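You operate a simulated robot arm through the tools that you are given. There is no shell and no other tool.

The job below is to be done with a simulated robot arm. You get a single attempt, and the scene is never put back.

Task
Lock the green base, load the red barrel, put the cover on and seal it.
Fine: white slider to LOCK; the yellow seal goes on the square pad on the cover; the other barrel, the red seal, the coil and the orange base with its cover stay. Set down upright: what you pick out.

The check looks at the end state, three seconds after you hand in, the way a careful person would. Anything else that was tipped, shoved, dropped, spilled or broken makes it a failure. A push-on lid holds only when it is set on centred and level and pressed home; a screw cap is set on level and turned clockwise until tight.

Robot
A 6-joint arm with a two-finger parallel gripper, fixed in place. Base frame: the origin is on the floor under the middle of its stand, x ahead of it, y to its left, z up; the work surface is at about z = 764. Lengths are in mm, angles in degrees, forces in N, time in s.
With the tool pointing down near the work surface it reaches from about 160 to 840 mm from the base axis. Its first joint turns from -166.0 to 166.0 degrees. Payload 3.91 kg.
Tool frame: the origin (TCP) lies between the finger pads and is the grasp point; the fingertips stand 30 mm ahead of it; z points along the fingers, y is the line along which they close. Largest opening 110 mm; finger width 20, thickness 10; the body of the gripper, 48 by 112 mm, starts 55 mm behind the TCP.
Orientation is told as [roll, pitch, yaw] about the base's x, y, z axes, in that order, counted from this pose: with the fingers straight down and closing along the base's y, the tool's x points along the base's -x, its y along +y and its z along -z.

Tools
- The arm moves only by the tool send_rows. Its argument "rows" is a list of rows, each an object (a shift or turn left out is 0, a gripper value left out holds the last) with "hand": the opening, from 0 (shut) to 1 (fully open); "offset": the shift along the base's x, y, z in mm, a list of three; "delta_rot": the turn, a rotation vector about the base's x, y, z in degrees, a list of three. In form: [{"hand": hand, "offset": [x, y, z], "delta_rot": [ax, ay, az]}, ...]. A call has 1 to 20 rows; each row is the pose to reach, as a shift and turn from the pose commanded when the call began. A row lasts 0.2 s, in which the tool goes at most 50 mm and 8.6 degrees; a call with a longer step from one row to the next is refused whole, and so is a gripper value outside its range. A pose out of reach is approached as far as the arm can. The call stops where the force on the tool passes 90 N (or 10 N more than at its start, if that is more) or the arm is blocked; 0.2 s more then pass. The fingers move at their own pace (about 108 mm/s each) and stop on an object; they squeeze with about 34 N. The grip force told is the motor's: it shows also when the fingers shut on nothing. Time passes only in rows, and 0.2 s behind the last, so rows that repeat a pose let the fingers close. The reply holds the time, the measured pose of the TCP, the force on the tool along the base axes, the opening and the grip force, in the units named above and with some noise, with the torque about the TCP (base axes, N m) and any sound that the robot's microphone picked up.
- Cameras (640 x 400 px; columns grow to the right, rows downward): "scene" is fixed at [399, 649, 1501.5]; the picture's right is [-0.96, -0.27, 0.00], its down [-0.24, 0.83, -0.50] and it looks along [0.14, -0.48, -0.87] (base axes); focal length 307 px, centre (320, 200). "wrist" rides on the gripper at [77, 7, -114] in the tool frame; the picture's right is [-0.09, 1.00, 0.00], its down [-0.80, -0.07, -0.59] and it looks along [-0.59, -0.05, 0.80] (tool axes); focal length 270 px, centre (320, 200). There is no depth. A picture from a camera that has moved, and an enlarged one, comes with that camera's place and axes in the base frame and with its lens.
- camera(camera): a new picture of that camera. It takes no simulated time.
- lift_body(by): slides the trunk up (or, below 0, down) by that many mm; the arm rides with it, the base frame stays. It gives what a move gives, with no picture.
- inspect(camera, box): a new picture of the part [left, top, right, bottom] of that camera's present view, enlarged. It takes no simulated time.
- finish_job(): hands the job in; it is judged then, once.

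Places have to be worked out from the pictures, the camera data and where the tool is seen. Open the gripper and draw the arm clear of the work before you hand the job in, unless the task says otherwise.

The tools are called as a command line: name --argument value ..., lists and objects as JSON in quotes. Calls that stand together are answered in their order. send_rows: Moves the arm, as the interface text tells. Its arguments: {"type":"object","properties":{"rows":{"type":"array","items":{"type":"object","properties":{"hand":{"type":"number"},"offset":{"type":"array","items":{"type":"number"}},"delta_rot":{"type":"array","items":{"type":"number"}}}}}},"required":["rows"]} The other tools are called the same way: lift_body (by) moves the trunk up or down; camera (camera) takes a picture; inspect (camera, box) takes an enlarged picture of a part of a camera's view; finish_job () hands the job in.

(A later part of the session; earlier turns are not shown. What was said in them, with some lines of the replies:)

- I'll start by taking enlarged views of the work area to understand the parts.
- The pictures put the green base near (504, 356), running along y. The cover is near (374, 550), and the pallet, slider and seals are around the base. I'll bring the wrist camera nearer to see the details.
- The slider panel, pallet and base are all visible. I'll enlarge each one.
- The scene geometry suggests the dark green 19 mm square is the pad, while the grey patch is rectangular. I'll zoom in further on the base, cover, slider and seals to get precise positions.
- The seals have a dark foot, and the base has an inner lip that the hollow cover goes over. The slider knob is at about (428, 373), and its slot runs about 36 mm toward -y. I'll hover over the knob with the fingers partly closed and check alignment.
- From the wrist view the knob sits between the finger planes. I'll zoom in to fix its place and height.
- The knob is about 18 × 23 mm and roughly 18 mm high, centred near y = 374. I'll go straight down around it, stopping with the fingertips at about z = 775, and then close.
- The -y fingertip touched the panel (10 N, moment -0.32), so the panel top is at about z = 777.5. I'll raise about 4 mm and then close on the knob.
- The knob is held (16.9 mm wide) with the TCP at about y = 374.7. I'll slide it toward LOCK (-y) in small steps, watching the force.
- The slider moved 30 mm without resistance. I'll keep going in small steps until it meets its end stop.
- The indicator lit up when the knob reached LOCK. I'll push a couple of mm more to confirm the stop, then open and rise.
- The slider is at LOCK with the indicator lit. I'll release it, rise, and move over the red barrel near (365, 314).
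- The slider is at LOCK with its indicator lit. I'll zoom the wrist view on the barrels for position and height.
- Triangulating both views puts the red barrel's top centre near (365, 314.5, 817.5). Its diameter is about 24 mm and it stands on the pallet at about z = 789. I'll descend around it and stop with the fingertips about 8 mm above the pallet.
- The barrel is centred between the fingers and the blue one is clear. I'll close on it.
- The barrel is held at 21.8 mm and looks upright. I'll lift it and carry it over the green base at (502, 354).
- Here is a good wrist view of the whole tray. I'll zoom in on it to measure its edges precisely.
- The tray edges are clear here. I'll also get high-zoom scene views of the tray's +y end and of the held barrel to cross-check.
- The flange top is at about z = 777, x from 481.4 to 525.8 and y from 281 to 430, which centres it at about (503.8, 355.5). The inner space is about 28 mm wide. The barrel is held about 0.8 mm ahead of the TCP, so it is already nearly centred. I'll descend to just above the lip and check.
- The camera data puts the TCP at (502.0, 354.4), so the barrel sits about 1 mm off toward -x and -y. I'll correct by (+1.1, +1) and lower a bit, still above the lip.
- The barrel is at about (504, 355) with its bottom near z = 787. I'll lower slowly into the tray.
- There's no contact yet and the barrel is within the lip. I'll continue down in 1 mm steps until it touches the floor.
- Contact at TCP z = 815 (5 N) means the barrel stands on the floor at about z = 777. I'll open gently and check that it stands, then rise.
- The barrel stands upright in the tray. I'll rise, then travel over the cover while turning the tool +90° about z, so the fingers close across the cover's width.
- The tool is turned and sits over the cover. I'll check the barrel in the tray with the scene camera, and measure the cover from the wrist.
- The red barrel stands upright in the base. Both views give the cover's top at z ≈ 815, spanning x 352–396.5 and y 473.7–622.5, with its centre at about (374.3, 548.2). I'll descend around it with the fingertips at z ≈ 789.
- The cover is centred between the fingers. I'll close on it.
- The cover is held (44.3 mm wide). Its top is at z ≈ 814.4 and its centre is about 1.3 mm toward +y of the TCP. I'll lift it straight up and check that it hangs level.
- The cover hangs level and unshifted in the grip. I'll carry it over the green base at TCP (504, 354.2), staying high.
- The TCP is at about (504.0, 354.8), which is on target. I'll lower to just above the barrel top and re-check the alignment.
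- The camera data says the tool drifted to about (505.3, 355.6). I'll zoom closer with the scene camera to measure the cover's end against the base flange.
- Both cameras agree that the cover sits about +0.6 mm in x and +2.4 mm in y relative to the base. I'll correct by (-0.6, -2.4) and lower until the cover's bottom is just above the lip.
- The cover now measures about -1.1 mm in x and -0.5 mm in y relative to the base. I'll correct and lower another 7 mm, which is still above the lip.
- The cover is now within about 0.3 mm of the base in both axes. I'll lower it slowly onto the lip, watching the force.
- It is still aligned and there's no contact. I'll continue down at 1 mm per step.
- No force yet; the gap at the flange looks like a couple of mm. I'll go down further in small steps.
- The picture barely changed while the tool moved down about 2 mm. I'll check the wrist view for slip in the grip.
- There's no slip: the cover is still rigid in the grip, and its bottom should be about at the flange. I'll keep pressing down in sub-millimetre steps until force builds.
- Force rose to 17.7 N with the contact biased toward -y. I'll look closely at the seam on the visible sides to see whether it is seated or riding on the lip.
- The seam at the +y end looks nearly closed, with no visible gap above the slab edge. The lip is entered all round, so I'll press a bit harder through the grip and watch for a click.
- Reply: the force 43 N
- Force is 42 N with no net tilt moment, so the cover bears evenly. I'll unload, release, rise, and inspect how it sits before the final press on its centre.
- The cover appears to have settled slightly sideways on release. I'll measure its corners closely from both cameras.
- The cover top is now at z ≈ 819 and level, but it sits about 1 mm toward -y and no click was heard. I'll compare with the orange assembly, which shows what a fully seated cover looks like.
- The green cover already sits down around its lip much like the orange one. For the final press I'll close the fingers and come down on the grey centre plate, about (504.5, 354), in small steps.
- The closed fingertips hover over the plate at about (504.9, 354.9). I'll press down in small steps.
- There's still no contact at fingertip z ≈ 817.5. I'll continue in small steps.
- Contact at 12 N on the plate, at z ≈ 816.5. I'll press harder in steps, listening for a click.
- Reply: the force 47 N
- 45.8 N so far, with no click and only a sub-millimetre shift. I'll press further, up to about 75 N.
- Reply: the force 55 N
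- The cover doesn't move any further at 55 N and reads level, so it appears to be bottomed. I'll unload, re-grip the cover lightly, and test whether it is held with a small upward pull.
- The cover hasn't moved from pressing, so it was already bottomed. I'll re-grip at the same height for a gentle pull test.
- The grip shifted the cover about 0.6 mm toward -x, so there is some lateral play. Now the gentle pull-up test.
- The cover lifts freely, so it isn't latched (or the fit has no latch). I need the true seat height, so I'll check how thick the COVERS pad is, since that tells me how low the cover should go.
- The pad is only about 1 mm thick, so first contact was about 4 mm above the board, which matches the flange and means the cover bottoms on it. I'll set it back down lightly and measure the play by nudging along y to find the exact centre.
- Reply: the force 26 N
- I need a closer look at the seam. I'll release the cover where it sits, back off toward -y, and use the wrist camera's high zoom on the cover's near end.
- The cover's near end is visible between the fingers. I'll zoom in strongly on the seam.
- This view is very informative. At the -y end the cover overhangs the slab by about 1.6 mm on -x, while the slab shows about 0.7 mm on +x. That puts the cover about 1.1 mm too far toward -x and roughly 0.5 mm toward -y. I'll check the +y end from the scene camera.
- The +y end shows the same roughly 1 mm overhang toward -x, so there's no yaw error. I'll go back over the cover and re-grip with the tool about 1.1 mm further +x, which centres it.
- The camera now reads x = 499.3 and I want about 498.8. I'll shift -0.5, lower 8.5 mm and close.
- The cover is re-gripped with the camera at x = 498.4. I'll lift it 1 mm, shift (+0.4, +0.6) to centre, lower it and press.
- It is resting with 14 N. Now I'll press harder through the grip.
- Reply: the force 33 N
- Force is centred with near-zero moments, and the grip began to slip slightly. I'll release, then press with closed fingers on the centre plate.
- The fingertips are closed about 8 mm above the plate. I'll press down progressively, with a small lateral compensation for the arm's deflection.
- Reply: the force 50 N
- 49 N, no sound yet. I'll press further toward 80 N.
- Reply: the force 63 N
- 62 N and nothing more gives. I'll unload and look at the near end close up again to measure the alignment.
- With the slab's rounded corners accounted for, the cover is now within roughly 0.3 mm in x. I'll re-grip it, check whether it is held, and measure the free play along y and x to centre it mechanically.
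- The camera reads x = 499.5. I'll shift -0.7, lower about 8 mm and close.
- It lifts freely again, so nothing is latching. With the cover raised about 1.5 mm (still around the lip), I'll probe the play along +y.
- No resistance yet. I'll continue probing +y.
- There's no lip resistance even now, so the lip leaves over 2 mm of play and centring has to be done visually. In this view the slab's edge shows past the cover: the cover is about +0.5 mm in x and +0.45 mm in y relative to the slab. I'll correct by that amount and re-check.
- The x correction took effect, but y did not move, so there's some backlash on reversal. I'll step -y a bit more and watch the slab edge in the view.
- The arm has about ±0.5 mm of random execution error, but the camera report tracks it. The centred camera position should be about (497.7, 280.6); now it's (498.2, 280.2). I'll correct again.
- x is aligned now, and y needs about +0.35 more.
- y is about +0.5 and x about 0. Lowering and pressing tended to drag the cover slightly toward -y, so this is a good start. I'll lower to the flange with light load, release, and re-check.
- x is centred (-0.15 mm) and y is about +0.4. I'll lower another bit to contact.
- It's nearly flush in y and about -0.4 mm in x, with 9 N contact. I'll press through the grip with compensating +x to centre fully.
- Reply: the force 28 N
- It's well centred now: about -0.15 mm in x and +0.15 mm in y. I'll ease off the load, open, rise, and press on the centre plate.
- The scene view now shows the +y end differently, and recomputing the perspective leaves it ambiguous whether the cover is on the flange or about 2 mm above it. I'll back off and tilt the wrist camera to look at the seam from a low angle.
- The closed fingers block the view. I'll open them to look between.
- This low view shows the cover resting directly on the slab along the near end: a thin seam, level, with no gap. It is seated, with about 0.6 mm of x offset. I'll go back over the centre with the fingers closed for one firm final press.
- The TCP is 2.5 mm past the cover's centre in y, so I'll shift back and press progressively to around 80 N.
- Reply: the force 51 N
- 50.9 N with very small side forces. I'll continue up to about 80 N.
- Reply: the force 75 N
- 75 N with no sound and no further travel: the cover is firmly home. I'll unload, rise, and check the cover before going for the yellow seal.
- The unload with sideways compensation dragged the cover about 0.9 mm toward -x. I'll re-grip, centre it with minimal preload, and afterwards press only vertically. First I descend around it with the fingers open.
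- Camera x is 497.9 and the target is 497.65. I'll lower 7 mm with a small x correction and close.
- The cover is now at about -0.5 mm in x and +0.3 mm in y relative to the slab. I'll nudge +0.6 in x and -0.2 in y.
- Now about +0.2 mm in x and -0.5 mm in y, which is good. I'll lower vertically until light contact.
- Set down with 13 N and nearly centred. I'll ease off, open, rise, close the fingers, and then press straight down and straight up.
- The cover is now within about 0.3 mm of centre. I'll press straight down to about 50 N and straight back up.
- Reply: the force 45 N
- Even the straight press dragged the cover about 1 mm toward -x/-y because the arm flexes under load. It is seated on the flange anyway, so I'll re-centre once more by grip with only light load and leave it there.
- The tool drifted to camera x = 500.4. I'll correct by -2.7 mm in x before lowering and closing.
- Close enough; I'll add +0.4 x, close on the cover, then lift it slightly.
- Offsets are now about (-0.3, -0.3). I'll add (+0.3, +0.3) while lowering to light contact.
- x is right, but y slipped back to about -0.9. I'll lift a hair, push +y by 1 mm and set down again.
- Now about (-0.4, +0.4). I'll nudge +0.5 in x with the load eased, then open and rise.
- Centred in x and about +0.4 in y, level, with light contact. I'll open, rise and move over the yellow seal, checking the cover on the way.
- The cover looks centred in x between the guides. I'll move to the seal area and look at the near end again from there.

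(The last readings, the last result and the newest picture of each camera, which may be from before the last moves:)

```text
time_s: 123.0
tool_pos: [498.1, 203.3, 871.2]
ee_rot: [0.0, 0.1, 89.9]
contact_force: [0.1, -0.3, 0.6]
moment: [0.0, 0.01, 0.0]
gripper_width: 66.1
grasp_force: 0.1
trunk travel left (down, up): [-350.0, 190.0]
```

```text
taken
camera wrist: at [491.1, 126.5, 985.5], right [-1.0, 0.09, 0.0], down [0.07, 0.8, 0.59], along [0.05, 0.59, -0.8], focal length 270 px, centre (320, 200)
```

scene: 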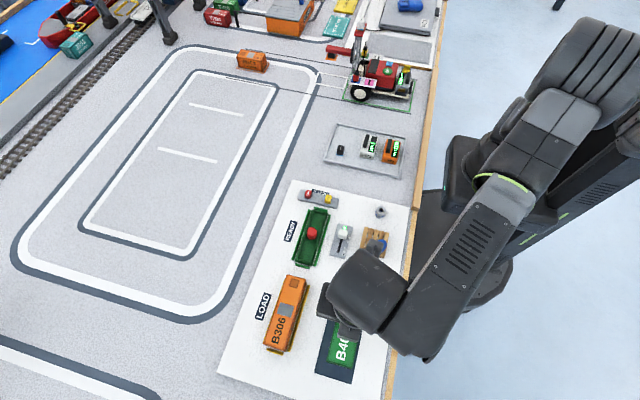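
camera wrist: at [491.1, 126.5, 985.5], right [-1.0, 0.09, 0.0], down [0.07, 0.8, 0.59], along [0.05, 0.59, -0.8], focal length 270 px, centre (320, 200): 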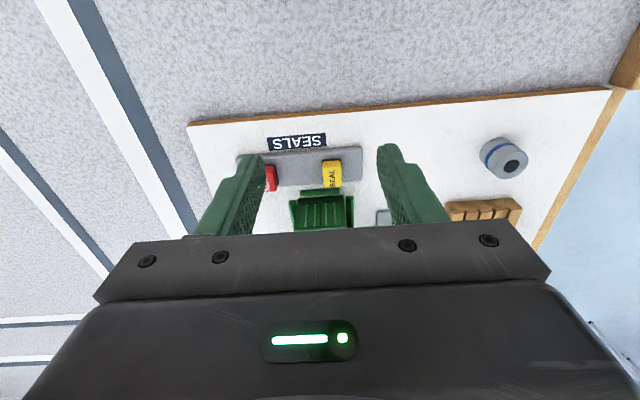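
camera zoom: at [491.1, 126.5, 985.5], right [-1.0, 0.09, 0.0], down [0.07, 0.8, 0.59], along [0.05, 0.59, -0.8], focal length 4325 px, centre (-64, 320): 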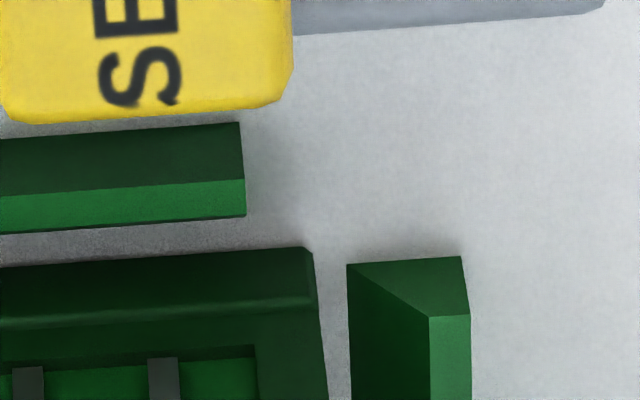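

Excellent: the near end is now flush. On the right, the cover's edge coincides with the slab's. On the left there's about 0.3 mm of overhang, and a thin even ledge (~0.6 mm) shows in front, so the cover is seated level. Now I'll locate the yellow seal.

inspect --camera "wrist" --box '[300, 145, 364, 195]'

inspect --camera "scene" --box '[295, 185, 345, 215]'

```text
8.00 times, centred on (332, 170) of wrist
camera zoom: at [491.1, 126.5, 985.5], right [-1.0, 0.09, 0.0], down [0.07, 0.8, 0.59], along [0.05, 0.59, -0.8], focal length 2162 px, centre (224, 440)
```

zoom: 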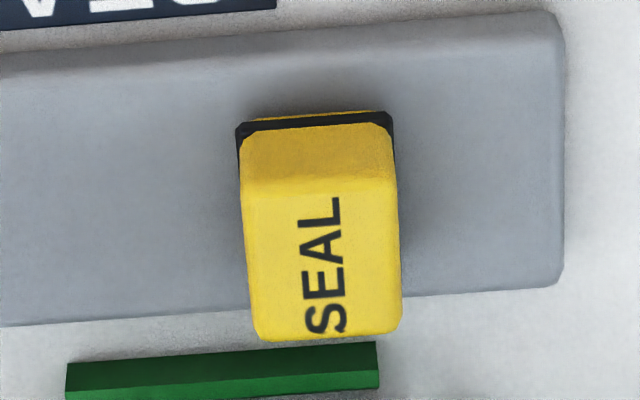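

```text
12.80 times, centred on (320, 200) of scene
camera zoom: at [399.0, 649.0, 1501.5], right [-0.96, -0.27, 0.0], down [-0.24, 0.83, -0.5], along [0.14, -0.48, -0.87], focal length 3929 px, centre (320, 200)
```

zoom: 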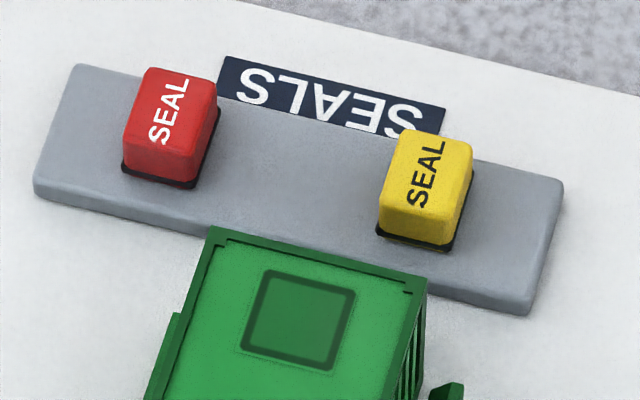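

The yellow seal's top is at about (491, 245, 794.6). It measures about 15 mm (x) by 18 mm (y) and stands on the holder at z ≈ 780. I'll move above it with a 40 mm opening.

send_rows --rows '[{"hand": 0.38, "offset": [-3, 20, 0]}, {"offset": [-7, 41.5, 0]}, {"offset": [-7, 41.5, -15]}, {"offset": [-7, 41.5, -28]}, {"offset": [-7, 41.5, -28]}]'

camera --camera "wrist"

inspect --camera "wrist" --box '[240, 80, 400, 230]'

```text
time_s: 124.2
tool_pos: [491.5, 245.3, 844.5]
ee_rot: [0.0, 0.0, 90.0]
contact_force: [-0.2, 0.1, 0.4]
moment: [0.0, -0.03, -0.01]
gripper_width: 41.9
grasp_force: 0.0
trunk travel left (down, up): [-350.0, 190.0]
```

```text
taken
camera wrist: at [484.5, 168.2, 958.6], right [-1.0, 0.09, 0.0], down [0.07, 0.8, 0.59], along [0.05, 0.59, -0.8], focal length 270 px, centre (320, 200)
```

wrist: 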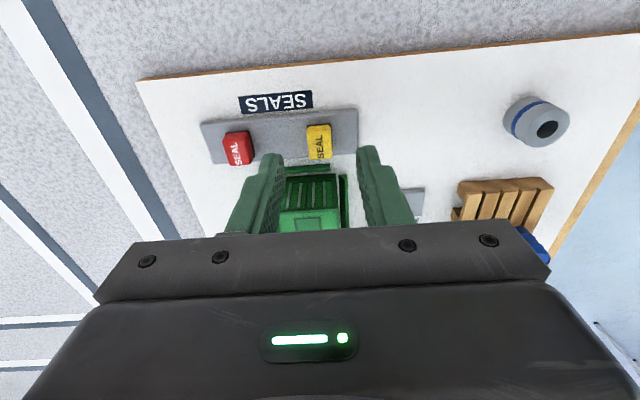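

```text
2.67 times, centred on (320, 155) of wrist
camera zoom: at [484.5, 168.2, 958.6], right [-1.0, 0.09, 0.0], down [0.07, 0.8, 0.59], along [0.05, 0.59, -0.8], focal length 721 px, centre (320, 320)
```

zoom: 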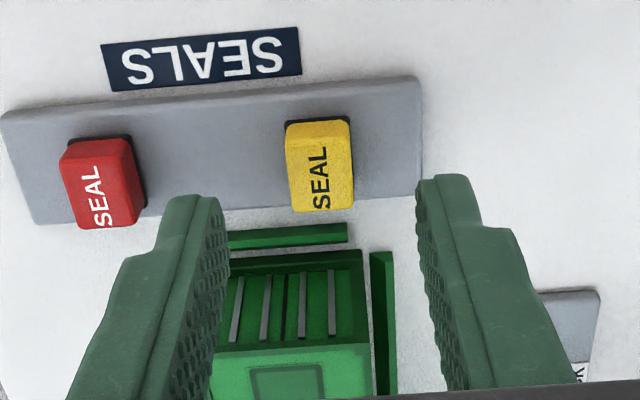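

The seal is centred between the fingers at (491.1, 245.4). I'll descend to TCP z ≈ 814 and then close.

send_rows --rows '[{"hand": 0.38, "offset": [-0.3, 0, -10]}, {"offset": [-0.3, 0, -20]}, {"offset": [-0.3, 0, -27]}, {"offset": [-0.3, 0, -30]}, {"offset": [-0.3, 0, -30]}]'

inspect --camera "wrist" --box '[240, 80, 400, 230]'

```text
time_s: 125.4
tool_pos: [491.4, 245.3, 814.8]
ee_rot: [0.0, 0.0, 90.0]
contact_force: [-0.3, 0.3, -0.9]
moment: [0.02, -0.02, 0.01]
gripper_width: 41.8
grasp_force: 0.0
trunk travel left (down, up): [-350.0, 190.0]
```

```text
2.67 times, centred on (320, 155) of wrist
camera zoom: at [483.8, 168.0, 928.8], right [-1.0, 0.09, 0.0], down [0.07, 0.8, 0.59], along [0.05, 0.59, -0.8], focal length 721 px, centre (320, 320)
```

zoom: 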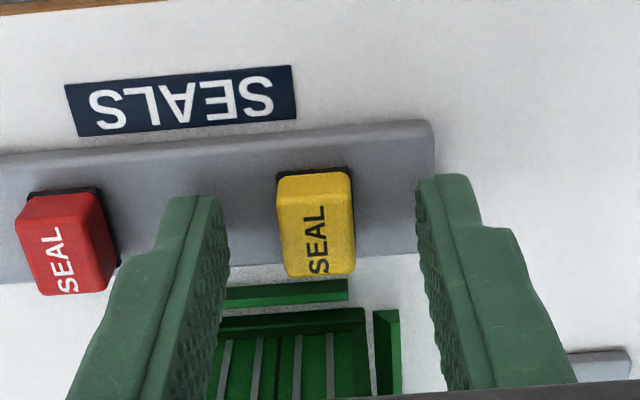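

Aligned. I'll lower 1 mm more and close on the seal.

send_rows --rows '[{"hand": 0.38, "offset": [0.1, -0.4, -1]}, {"hand": 0, "offset": [0.1, -0.4, -1]}, {"offset": [0.1, -0.4, -1]}, {"offset": [0.1, -0.4, -1]}, {"offset": [0.1, -0.4, -1]}]'

inspect --camera "wrist" --box '[240, 80, 400, 230]'

```text
time_s: 126.6
tool_pos: [491.9, 243.9, 813.9]
ee_rot: [0.0, 0.0, 90.0]
contact_force: [0.4, 0.8, -1.0]
moment: [0.0, 0.0, 0.01]
gripper_width: 14.2
grasp_force: 34.2
trunk travel left (down, up): [-350.0, 190.0]
```

```text
2.67 times, centred on (320, 155) of wrist
camera zoom: at [483.9, 167.6, 928.2], right [-1.0, 0.09, 0.0], down [0.07, 0.8, 0.59], along [0.05, 0.59, -0.8], focal length 721 px, centre (320, 320)
```

zoom: 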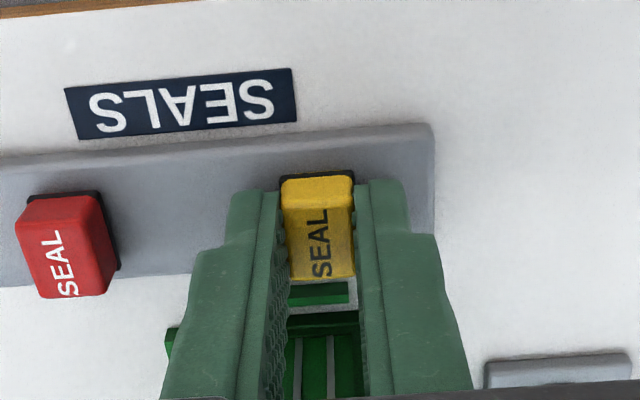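

The seal is held (14.2 mm). I'll lift it straight up and check.

send_rows --rows '[{"hand": 0, "offset": [0, 0, 2]}, {"offset": [0, 0, 8]}, {"offset": [0, 0, 22]}, {"offset": [0, 0, 40]}, {"offset": [0, 0, 58]}, {"offset": [0, 0, 62]}, {"offset": [0, 0, 62]}]'

inspect --camera "wrist" --box '[240, 80, 400, 230]'

inspect --camera "scene" --box '[280, 170, 360, 230]'

```text
time_s: 128.2
tool_pos: [491.2, 244.3, 873.9]
ee_rot: [0.0, 0.0, 90.0]
contact_force: [-0.6, -0.3, -0.9]
moment: [-0.01, 0.02, 0.03]
gripper_width: 14.2
grasp_force: 33.7
trunk travel left (down, up): [-350.0, 190.0]
```

```text
2.67 times, centred on (320, 155) of wrist
camera zoom: at [484.1, 168.0, 988.6], right [-1.0, 0.09, 0.0], down [0.07, 0.8, 0.59], along [0.05, 0.59, -0.8], focal length 721 px, centre (320, 320)
```

zoom: 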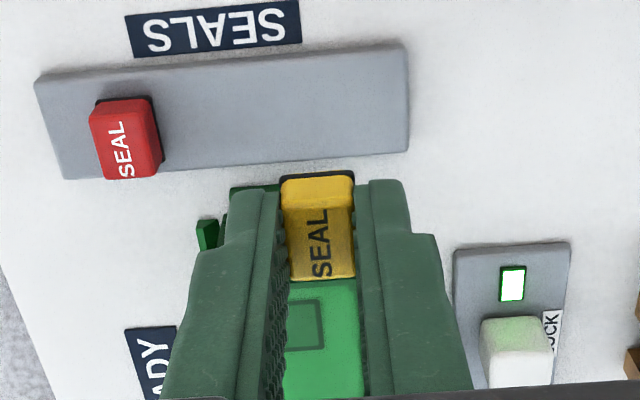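

```text
6.67 times, centred on (320, 200) of scene
camera zoom: at [399.0, 649.0, 1501.5], right [-0.96, -0.27, 0.0], down [-0.24, 0.83, -0.5], along [0.14, -0.48, -0.87], focal length 2046 px, centre (320, 200)
```

zoom: 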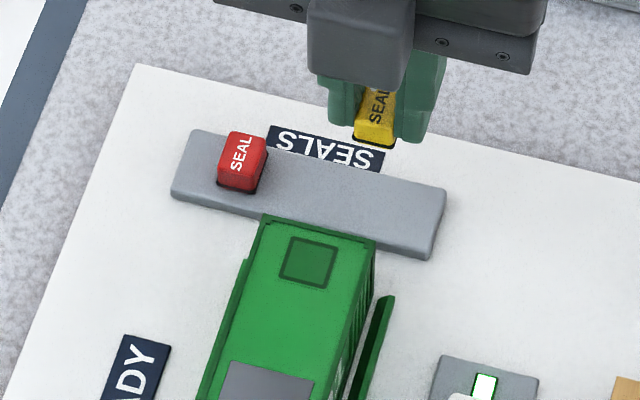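

The seal is lifted cleanly and the red seal stays in place. I'll carry it over the pad near (504.1, 296.4).

send_rows --rows '[{"hand": 0, "offset": [2, 8, 0]}, {"offset": [5, 20, 0]}, {"offset": [9, 36, 0]}, {"offset": [12, 48, 0]}, {"offset": [13.2, 52.4, 0]}, {"offset": [13.2, 52.4, -8]}, {"offset": [13.2, 52.4, -8]}]'

inspect --camera "wrist" --box '[240, 80, 400, 230]'

inspect --camera "scene" --box '[290, 185, 340, 235]'

```text
time_s: 129.8
tool_pos: [504.3, 296.9, 867.1]
ee_rot: [0.0, 0.0, 90.0]
contact_force: [-0.2, -0.2, -0.4]
moment: [0.02, 0.01, 0.04]
gripper_width: 14.2
grasp_force: 33.6
trunk travel left (down, up): [-350.0, 190.0]
```

```text
2.67 times, centred on (320, 155) of wrist
camera zoom: at [497.0, 220.1, 980.9], right [-1.0, 0.09, 0.0], down [0.07, 0.8, 0.59], along [0.05, 0.59, -0.8], focal length 721 px, centre (320, 320)
```

zoom: 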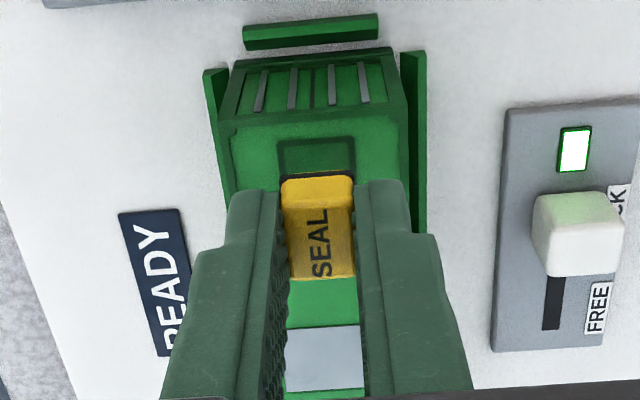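

```text
8.00 times, centred on (315, 210) of scene
camera zoom: at [399.0, 649.0, 1501.5], right [-0.96, -0.27, 0.0], down [-0.24, 0.83, -0.5], along [0.14, -0.48, -0.87], focal length 2455 px, centre (360, 120)
```

zoom: 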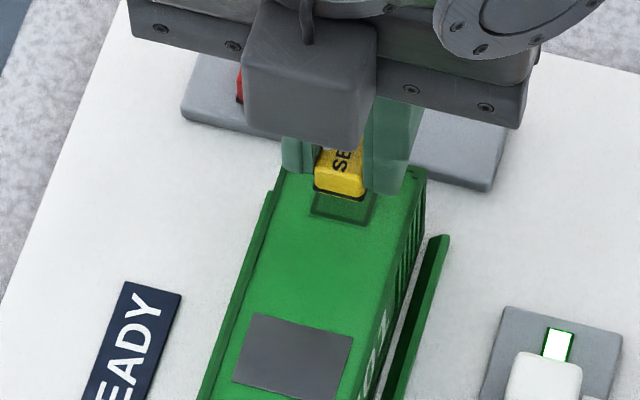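

The seal is about 0.3 mm in -x and 0.8 mm in -y from the pad's centre. I'll correct by (+0.3, +0.8) and lower 10 mm.

send_rows --rows '[{"hand": 0, "offset": [0.3, 0.8, 0]}, {"offset": [0.3, 0.8, -4]}, {"offset": [0.3, 0.8, -8]}, {"offset": [0.3, 0.8, -11]}, {"offset": [0.3, 0.8, -11]}]'

inspect --camera "wrist" --box '[280, 100, 360, 190]'

inspect --camera "scene" --box '[300, 195, 332, 219]'

```text
time_s: 131.0
tool_pos: [504.8, 295.7, 856.7]
ee_rot: [0.0, 0.0, 90.1]
contact_force: [0.9, 0.0, 1.1]
moment: [0.0, -0.05, 0.02]
gripper_width: 14.0
grasp_force: 33.6
trunk travel left (down, up): [-350.0, 190.0]
```

```text
4.44 times, centred on (320, 145) of wrist
camera zoom: at [497.4, 220.4, 969.9], right [-1.0, 0.09, 0.0], down [0.07, 0.8, 0.59], along [0.05, 0.59, -0.8], focal length 1201 px, centre (320, 444)
```

zoom: 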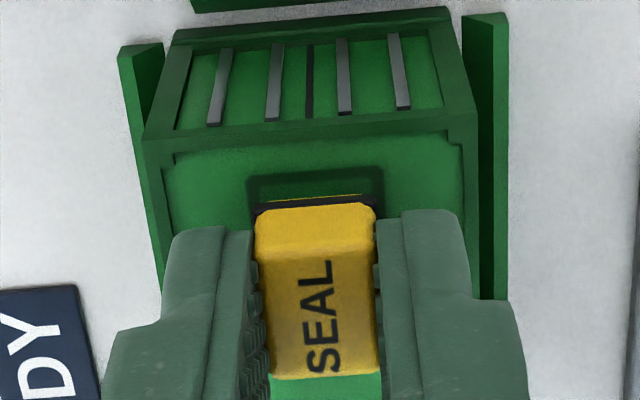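

```text
16.00 times, centred on (316, 207) of scene
camera zoom: at [399.0, 649.0, 1501.5], right [-0.96, -0.27, 0.0], down [-0.24, 0.83, -0.5], along [0.14, -0.48, -0.87], focal length 4911 px, centre (384, 88)
```

zoom: 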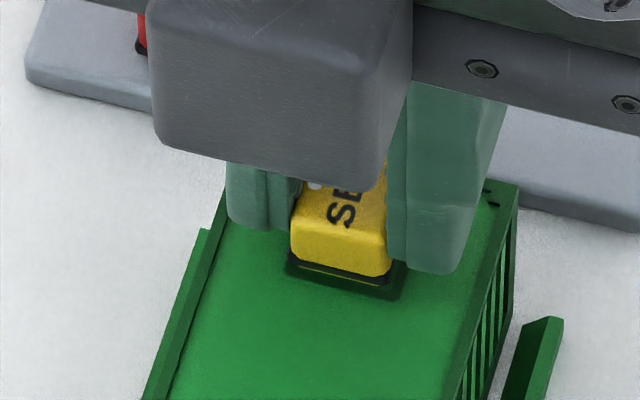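

The gap is about 4–5 mm now. I'll zoom in hard from both cameras to read the seal foot against the pad border.

inspect --camera "wrist" --box '[298, 132, 342, 160]'

inspect --camera "scene" --box '[302, 203, 330, 218]'

```text
14.29 times, centred on (320, 146) of wrist
camera zoom: at [497.4, 220.4, 969.9], right [-1.0, 0.09, 0.0], down [0.07, 0.8, 0.59], along [0.05, 0.59, -0.8], focal length 3861 px, centre (320, 971)
```

zoom: 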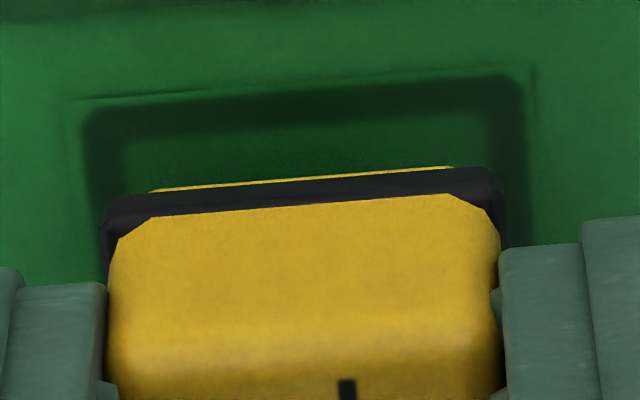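

```text
16.00 times, centred on (316, 210) of scene
camera zoom: at [399.0, 649.0, 1501.5], right [-0.96, -0.27, 0.0], down [-0.24, 0.83, -0.5], along [0.14, -0.48, -0.87], focal length 4911 px, centre (384, 32)
```

zoom: 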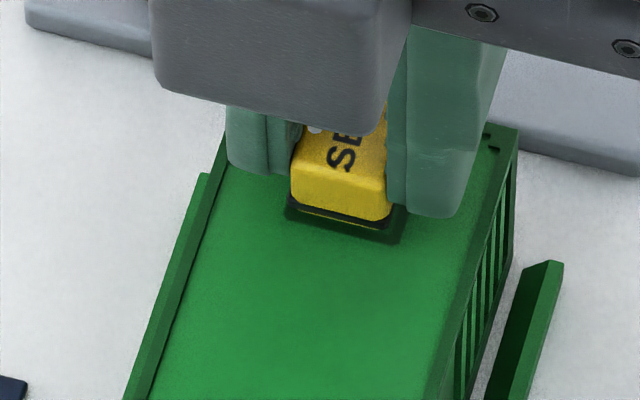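

Both views agree: x is aligned within 0.1 mm, but the seal is about 1.6 mm too far +y. I'll shift -1.6 mm and lower 2 mm, then re-check.

send_rows --rows '[{"hand": 0, "offset": [0, -0.8, 0]}, {"offset": [0, -1.6, 0]}, {"offset": [0, -1.6, -1]}, {"offset": [0, -1.6, -2]}, {"offset": [0, -1.6, -2]}]'

inspect --camera "wrist" --box '[298, 132, 342, 160]'

inspect --camera "scene" --box '[302, 203, 330, 218]'

```text
time_s: 132.2
tool_pos: [503.9, 296.5, 855.4]
ee_rot: [-0.1, -0.1, 89.9]
contact_force: [-0.4, 0.1, 0.9]
moment: [0.02, 0.01, 0.0]
gripper_width: 14.2
grasp_force: 34.0
trunk travel left (down, up): [-350.0, 190.0]
```

```text
14.29 times, centred on (320, 146) of wrist
camera zoom: at [496.7, 219.3, 968.6], right [-1.0, 0.09, 0.0], down [0.07, 0.8, 0.59], along [0.05, 0.59, -0.8], focal length 3861 px, centre (320, 971)
```

zoom: 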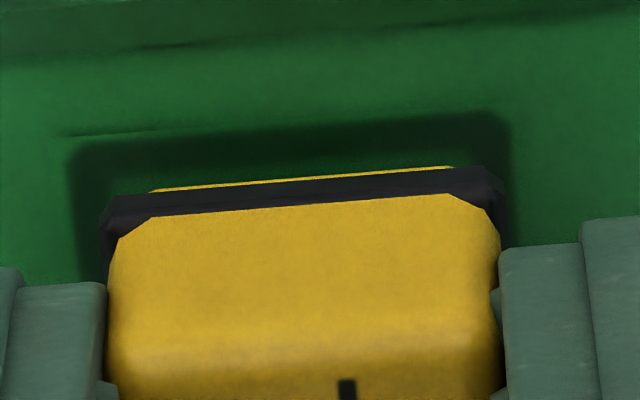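

```text
16.00 times, centred on (316, 210) of scene
camera zoom: at [399.0, 649.0, 1501.5], right [-0.96, -0.27, 0.0], down [-0.24, 0.83, -0.5], along [0.14, -0.48, -0.87], focal length 4911 px, centre (384, 32)
```

zoom: 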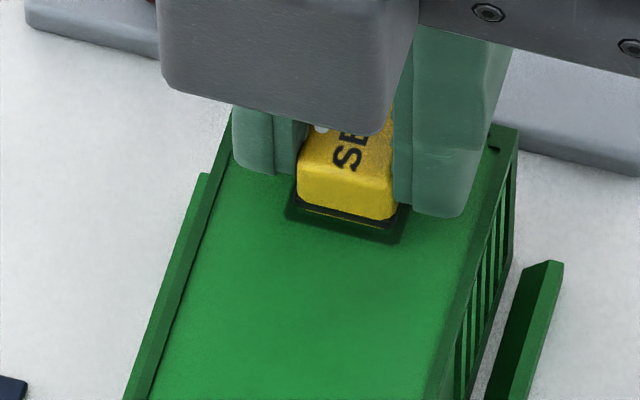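

Now about -0.6 mm in x and +0.4 mm in y. I'll shift (+0.6, -0.4) and lower further.

send_rows --rows '[{"hand": 0, "offset": [0.6, -0.4, 0]}, {"offset": [0.6, -0.4, -0.8]}, {"offset": [0.6, -0.4, -1.6]}, {"offset": [0.6, -0.4, -1.6]}]'

inspect --camera "wrist" --box '[298, 132, 342, 160]'

inspect --camera "scene" --box '[302, 203, 330, 218]'

```text
time_s: 133.2
tool_pos: [505.3, 295.9, 852.3]
ee_rot: [0.0, 0.0, 89.9]
contact_force: [0.2, 0.2, -0.6]
moment: [0.03, 0.0, -0.02]
gripper_width: 14.2
grasp_force: 33.9
trunk travel left (down, up): [-350.0, 190.0]
```

```text
14.29 times, centred on (320, 146) of wrist
camera zoom: at [497.7, 219.2, 966.8], right [-1.0, 0.09, 0.0], down [0.07, 0.8, 0.59], along [0.05, 0.59, -0.8], focal length 3861 px, centre (320, 971)
```

zoom: 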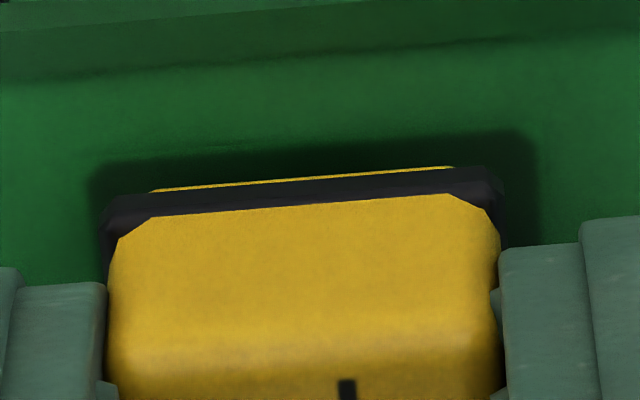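

```text
16.00 times, centred on (316, 210) of scene
camera zoom: at [399.0, 649.0, 1501.5], right [-0.96, -0.27, 0.0], down [-0.24, 0.83, -0.5], along [0.14, -0.48, -0.87], focal length 4911 px, centre (384, 32)
```

zoom: 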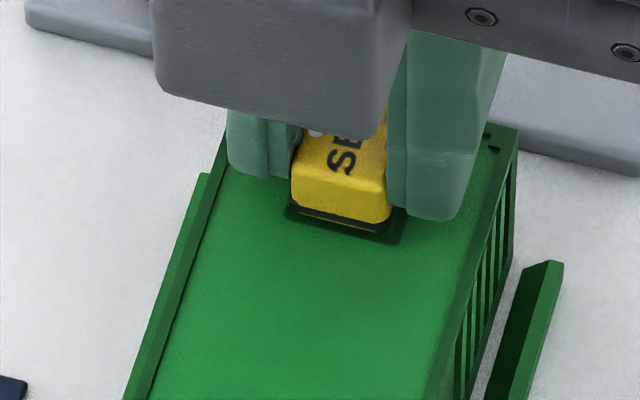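

Now about +0.35 mm in x and +0.4 mm in y, with 1–2 mm to go. I'll shift (-0.3, -0.4) and lower to contact.

send_rows --rows '[{"hand": 0, "offset": [-0.3, -0.4, -0.3]}, {"offset": [-0.3, -0.4, -0.8]}, {"offset": [-0.3, -0.4, -1.2]}, {"offset": [-0.3, -0.4, -1.2]}]'

inspect --camera "wrist" --box '[298, 132, 342, 160]'

```text
time_s: 134.2
tool_pos: [504.4, 294.4, 853.1]
ee_rot: [0.0, 0.0, 90.0]
contact_force: [0.6, 0.1, -0.2]
moment: [0.03, -0.01, 0.03]
gripper_width: 14.3
grasp_force: 33.9
trunk travel left (down, up): [-350.0, 190.0]
```

```text
14.29 times, centred on (320, 146) of wrist
camera zoom: at [497.2, 218.7, 965.9], right [-1.0, 0.09, 0.0], down [0.07, 0.8, 0.59], along [0.05, 0.59, -0.8], focal length 3861 px, centre (320, 971)
```

zoom: 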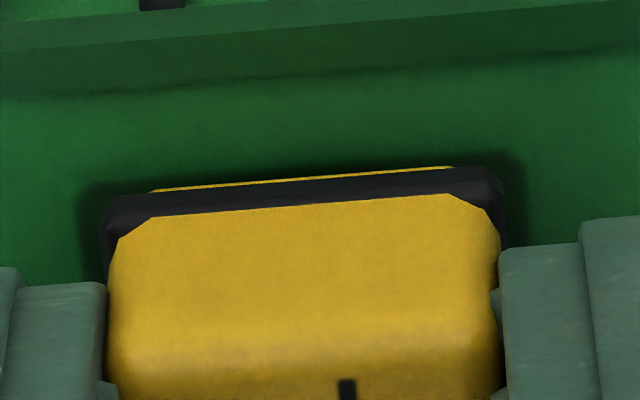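

Edges now coincide within about 0.2 mm. I'll lower the last millimetre to contact.

send_rows --rows '[{"hand": 0, "offset": [0, 0, -0.5]}, {"offset": [0, 0, -1]}, {"offset": [0, 0, -1.4]}, {"offset": [0, 0, -1.4]}]'

inspect --camera "wrist" --box '[298, 132, 342, 160]'

```text
time_s: 135.2
tool_pos: [505.1, 295.1, 850.8]
ee_rot: [-0.1, 0.0, 89.9]
contact_force: [0.0, 0.3, 6.9]
moment: [0.02, -0.02, 0.02]
gripper_width: 14.1
grasp_force: 34.3
trunk travel left (down, up): [-350.0, 190.0]
```

```text
14.29 times, centred on (320, 146) of wrist
camera zoom: at [496.9, 218.4, 964.6], right [-1.0, 0.09, 0.0], down [0.07, 0.8, 0.6], along [0.05, 0.59, -0.8], focal length 3861 px, centre (320, 971)
```

zoom: 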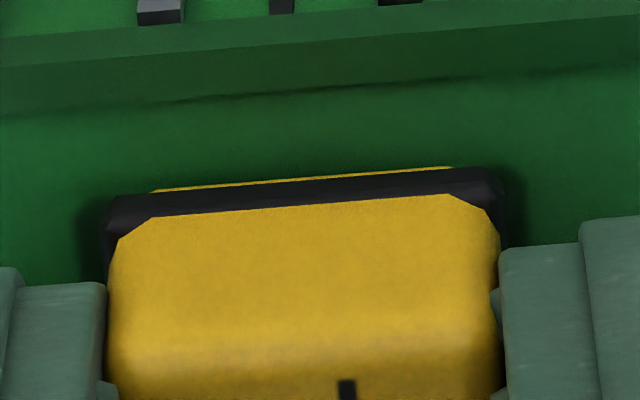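

Contact at 6.9 N, centred on the pad. I'll press slightly more, then release by opening gently.

send_rows --rows '[{"hand": 0, "offset": [0, 0, -0.4]}, {"offset": [0, 0, -0.8]}, {"offset": [0, 0, -0.8]}]'

send_rows --rows '[{"hand": 0, "offset": [0, 0, 0.4]}, {"hand": 0.15, "offset": [0, 0, 0.5]}, {"hand": 0.3, "offset": [0, 0, 0.5]}, {"offset": [0, 0, 0.5]}, {"offset": [0, 0, 0.5]}]'

inspect --camera "wrist" --box '[280, 120, 360, 190]'

inspect --camera "scene" --box '[302, 203, 330, 218]'

```text
time_s: 136.0
tool_pos: [504.3, 295.1, 850.4]
ee_rot: [-0.1, -0.1, 90.0]
contact_force: [0.5, 0.8, 14.3]
moment: [0.02, 0.03, 0.01]
gripper_width: 14.4
grasp_force: 33.8
trunk travel left (down, up): [-350.0, 190.0]
```

```text
time_s: 137.2
tool_pos: [506.2, 295.1, 849.4]
ee_rot: [-0.1, -0.1, 89.9]
contact_force: [0.3, 0.0, -0.9]
moment: [0.01, -0.01, 0.01]
gripper_width: 32.9
grasp_force: 0.0
trunk travel left (down, up): [-350.0, 190.0]
```

```text
5.71 times, centred on (320, 155) of wrist
camera zoom: at [498.0, 218.4, 963.8], right [-1.0, 0.09, 0.0], down [0.07, 0.8, 0.59], along [0.05, 0.59, -0.8], focal length 1544 px, centre (320, 457)
```

zoom: 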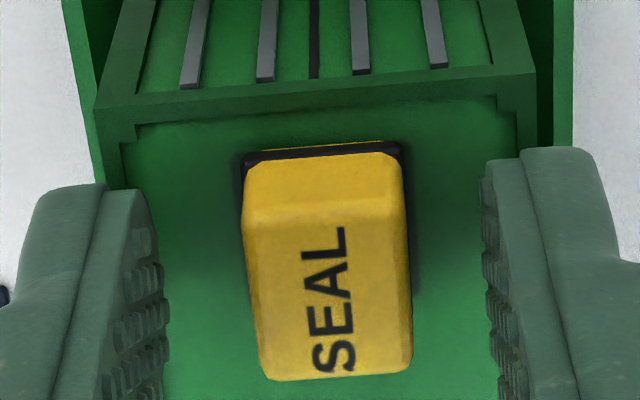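

```text
16.00 times, centred on (316, 210) of scene
camera zoom: at [399.0, 649.0, 1501.5], right [-0.96, -0.27, 0.0], down [-0.24, 0.83, -0.5], along [0.14, -0.48, -0.87], focal length 4911 px, centre (384, 32)
```

zoom: 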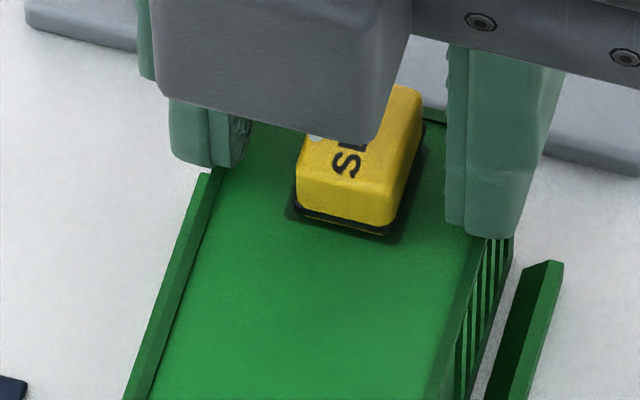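

The seal stands on the pad. I'll rise straight up and inspect everything.

send_rows --rows '[{"hand": 0.35, "offset": [0, 0, 5]}, {"offset": [0, 0, 20]}, {"offset": [0, 0, 45]}, {"offset": [0, 0, 80]}, {"offset": [0, -30, 100]}, {"offset": [-10, -65, 110]}, {"offset": [-20, -100, 110]}, {"offset": [-20, -100, 110]}]'

camera --camera "wrist"

inspect --camera "scene" --box '[295, 195, 335, 225]'

inspect --camera "scene" --box '[280, 185, 400, 275]'

inspect --camera "scene" --box '[288, 245, 328, 270]'

```text
time_s: 139.0
tool_pos: [486.5, 195.3, 960.2]
ee_rot: [-0.1, 0.0, 89.9]
contact_force: [0.0, 0.1, -1.2]
moment: [0.01, 0.04, 0.0]
gripper_width: 38.7
grasp_force: 0.0
trunk travel left (down, up): [-350.0, 190.0]
```

```text
taken
camera wrist: at [478.8, 118.1, 1073.9], right [-1.0, 0.09, 0.0], down [0.07, 0.8, 0.59], along [0.05, 0.59, -0.8], focal length 270 px, centre (320, 200)
```

wrist: 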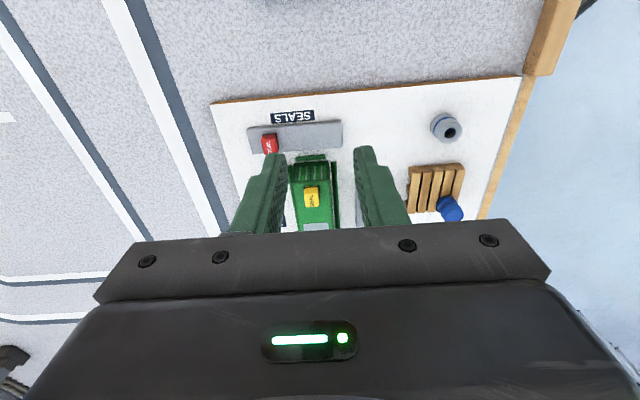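

```text
13.33 times, centred on (315, 210) of scene
camera zoom: at [399.0, 649.0, 1501.5], right [-0.96, -0.27, 0.0], down [-0.24, 0.83, -0.5], along [0.14, -0.48, -0.87], focal length 4092 px, centre (387, 67)
```

zoom: 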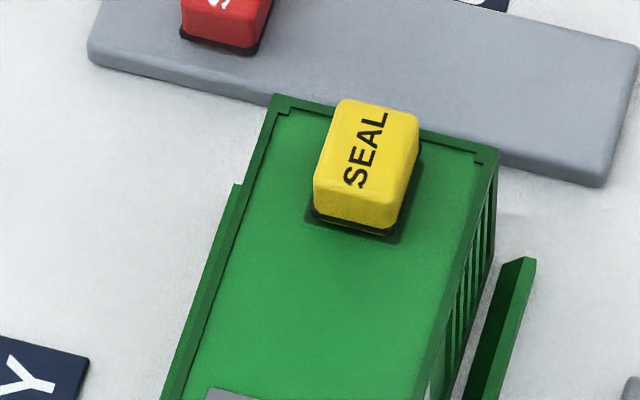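

```text
4.44 times, centred on (340, 230) of scene
camera zoom: at [399.0, 649.0, 1501.5], right [-0.96, -0.27, 0.0], down [-0.24, 0.83, -0.5], along [0.14, -0.48, -0.87], focal length 1364 px, centre (231, 67)
```

zoom: 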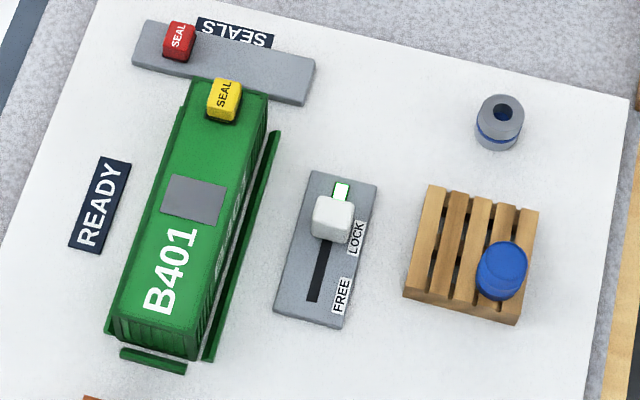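

```text
16.00 times, centred on (308, 258) of scene
camera zoom: at [399.0, 649.0, 1501.5], right [-0.96, -0.27, 0.0], down [-0.24, 0.83, -0.5], along [0.14, -0.48, -0.87], focal length 4911 px, centre (512, -720)
```

zoom: 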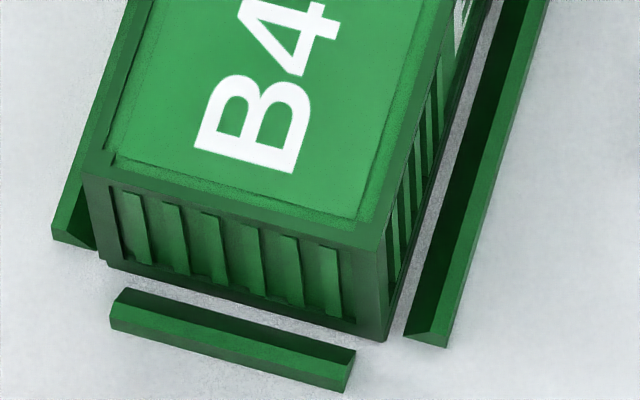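

Everything looks in place: the seal is on the pad, the slider is at LOCK, and the others are untouched. I'll double-check the cover's seating and the seal from the near end before finishing.

inspect --camera "wrist" --box '[280, 150, 344, 214]'

inspect --camera "wrist" --box '[292, 150, 332, 175]'

```text
6.25 times, centred on (312, 182) of wrist
camera zoom: at [478.8, 118.1, 1073.9], right [-1.0, 0.09, 0.0], down [0.07, 0.8, 0.59], along [0.05, 0.59, -0.8], focal length 1689 px, centre (370, 312)
```

zoom: 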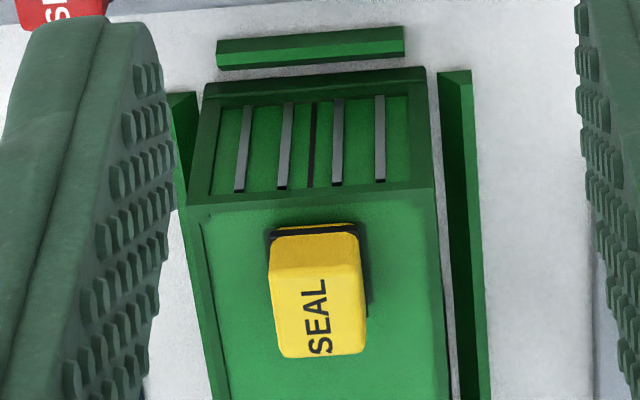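

```text
16.00 times, centred on (312, 162) of wrist
camera zoom: at [478.8, 118.1, 1073.9], right [-1.0, 0.09, 0.0], down [0.07, 0.8, 0.59], along [0.05, 0.59, -0.8], focal length 4325 px, centre (448, 800)
```

zoom: 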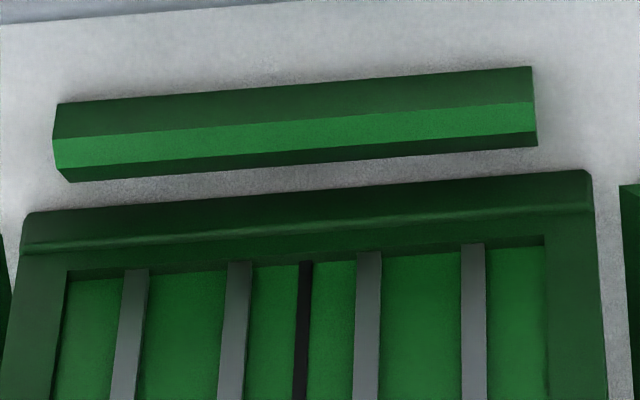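

The cover is flush in x and seated with an even 0.7 mm ledge at the near end, and the seal sits square on the pad. I'll open the gripper and withdraw clear of the work.

send_rows --rows '[{"hand": 0.6, "offset": [0, 0, 30]}, {"hand": 1, "offset": [0, 0, 65]}, {"offset": [0, 0, 100]}, {"offset": [-30, -5, 120]}, {"offset": [-65, -10, 125]}, {"offset": [-105, -15, 125]}, {"offset": [-145, -20, 125]}, {"offset": [-175, -20, 125]}, {"offset": [-175, -20, 125]}]'

camera --camera "scene"

inspect --camera "scene" --box '[250, 180, 410, 280]'

inspect --camera "scene" --box '[220, 260, 420, 385]'

```text
time_s: 141.0
tool_pos: [309.2, 174.9, 1085.3]
ee_rot: [0.1, 0.0, 90.0]
contact_force: [-0.9, 0.3, 1.0]
moment: [-0.03, -0.02, 0.0]
gripper_width: 109.6
grasp_force: 0.0
trunk travel left (down, up): [-350.0, 190.0]
```

```text
taken
```

scene: 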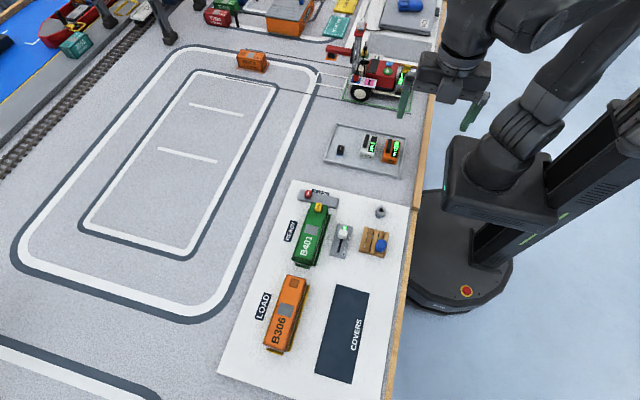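

```text
4.00 times, centred on (330, 230) of scene
camera zoom: at [399.0, 649.0, 1501.5], right [-0.96, -0.27, 0.0], down [-0.24, 0.83, -0.5], along [0.14, -0.48, -0.87], focal length 1228 px, centre (280, 80)
```

zoom: 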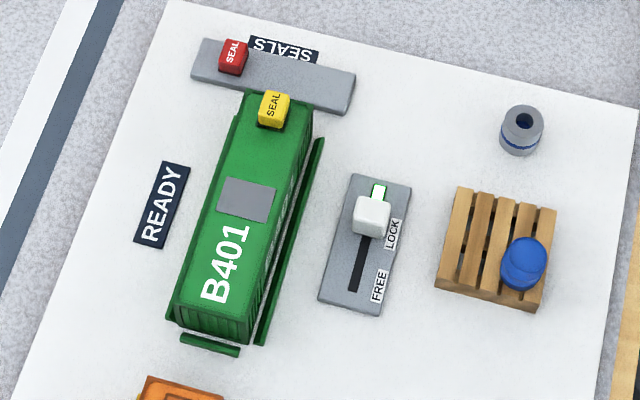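

```text
3.20 times, centred on (320, 322) of scene
camera zoom: at [399.0, 649.0, 1501.5], right [-0.96, -0.27, 0.0], down [-0.24, 0.83, -0.5], along [0.14, -0.48, -0.87], focal length 982 px, centre (320, -192)
```

zoom: 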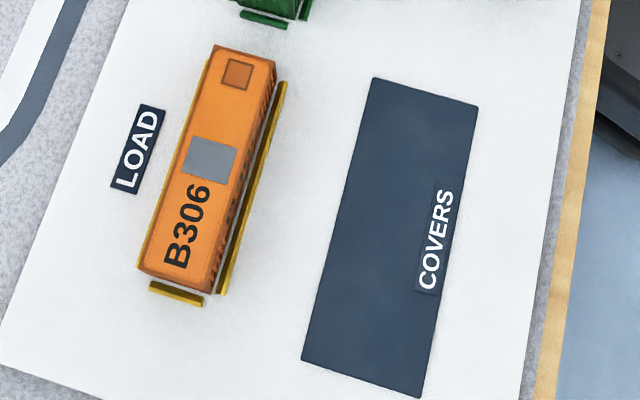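

The final view shows everything as required:
- The slider is at LOCK with its indicator lit.
- The red barrel is inside the green base.
- The green cover is seated at the same height as the orange one.
- The yellow seal is on the square pad.
- The blue barrel, red seal, coil and orange assembly are untouched.

The arm is clear with the gripper open, so I'm handing in.

finish_job

```text
The job is handed in.
```

I handed the job in with all four steps done. I haven't seen the check's verdict. The one thing I couldn't confirm is a latch on the cover.

- **Green base:** the white slider is at LOCK and its indicator is lit.
- **Red barrel:** I set it upright in the middle of the green base. It was standing when I last saw it; the cover hides it now.
- **Cover (B401):** it sits level on the base, centred to about 0.2 mm across its width and within about 1 mm along its length. I pressed it with up to 75 N and heard no click. It lifted freely whenever I tested it, so it may simply rest on the base rather than snap on. My last adjustment was to re-centre it, so the final setting-down used only light force. Its top is at about the same height as the orange cover.
- **Yellow seal:** it stands on the small dark-green square near one end of the cover, within about 0.5 mm of centre. I took that for the pad because the grey plate in the middle is rectangular.

In the last pictures the blue barrel, red seal, coil and orange base with its cover look unmoved. The gripper is open and the arm is clear of the work.
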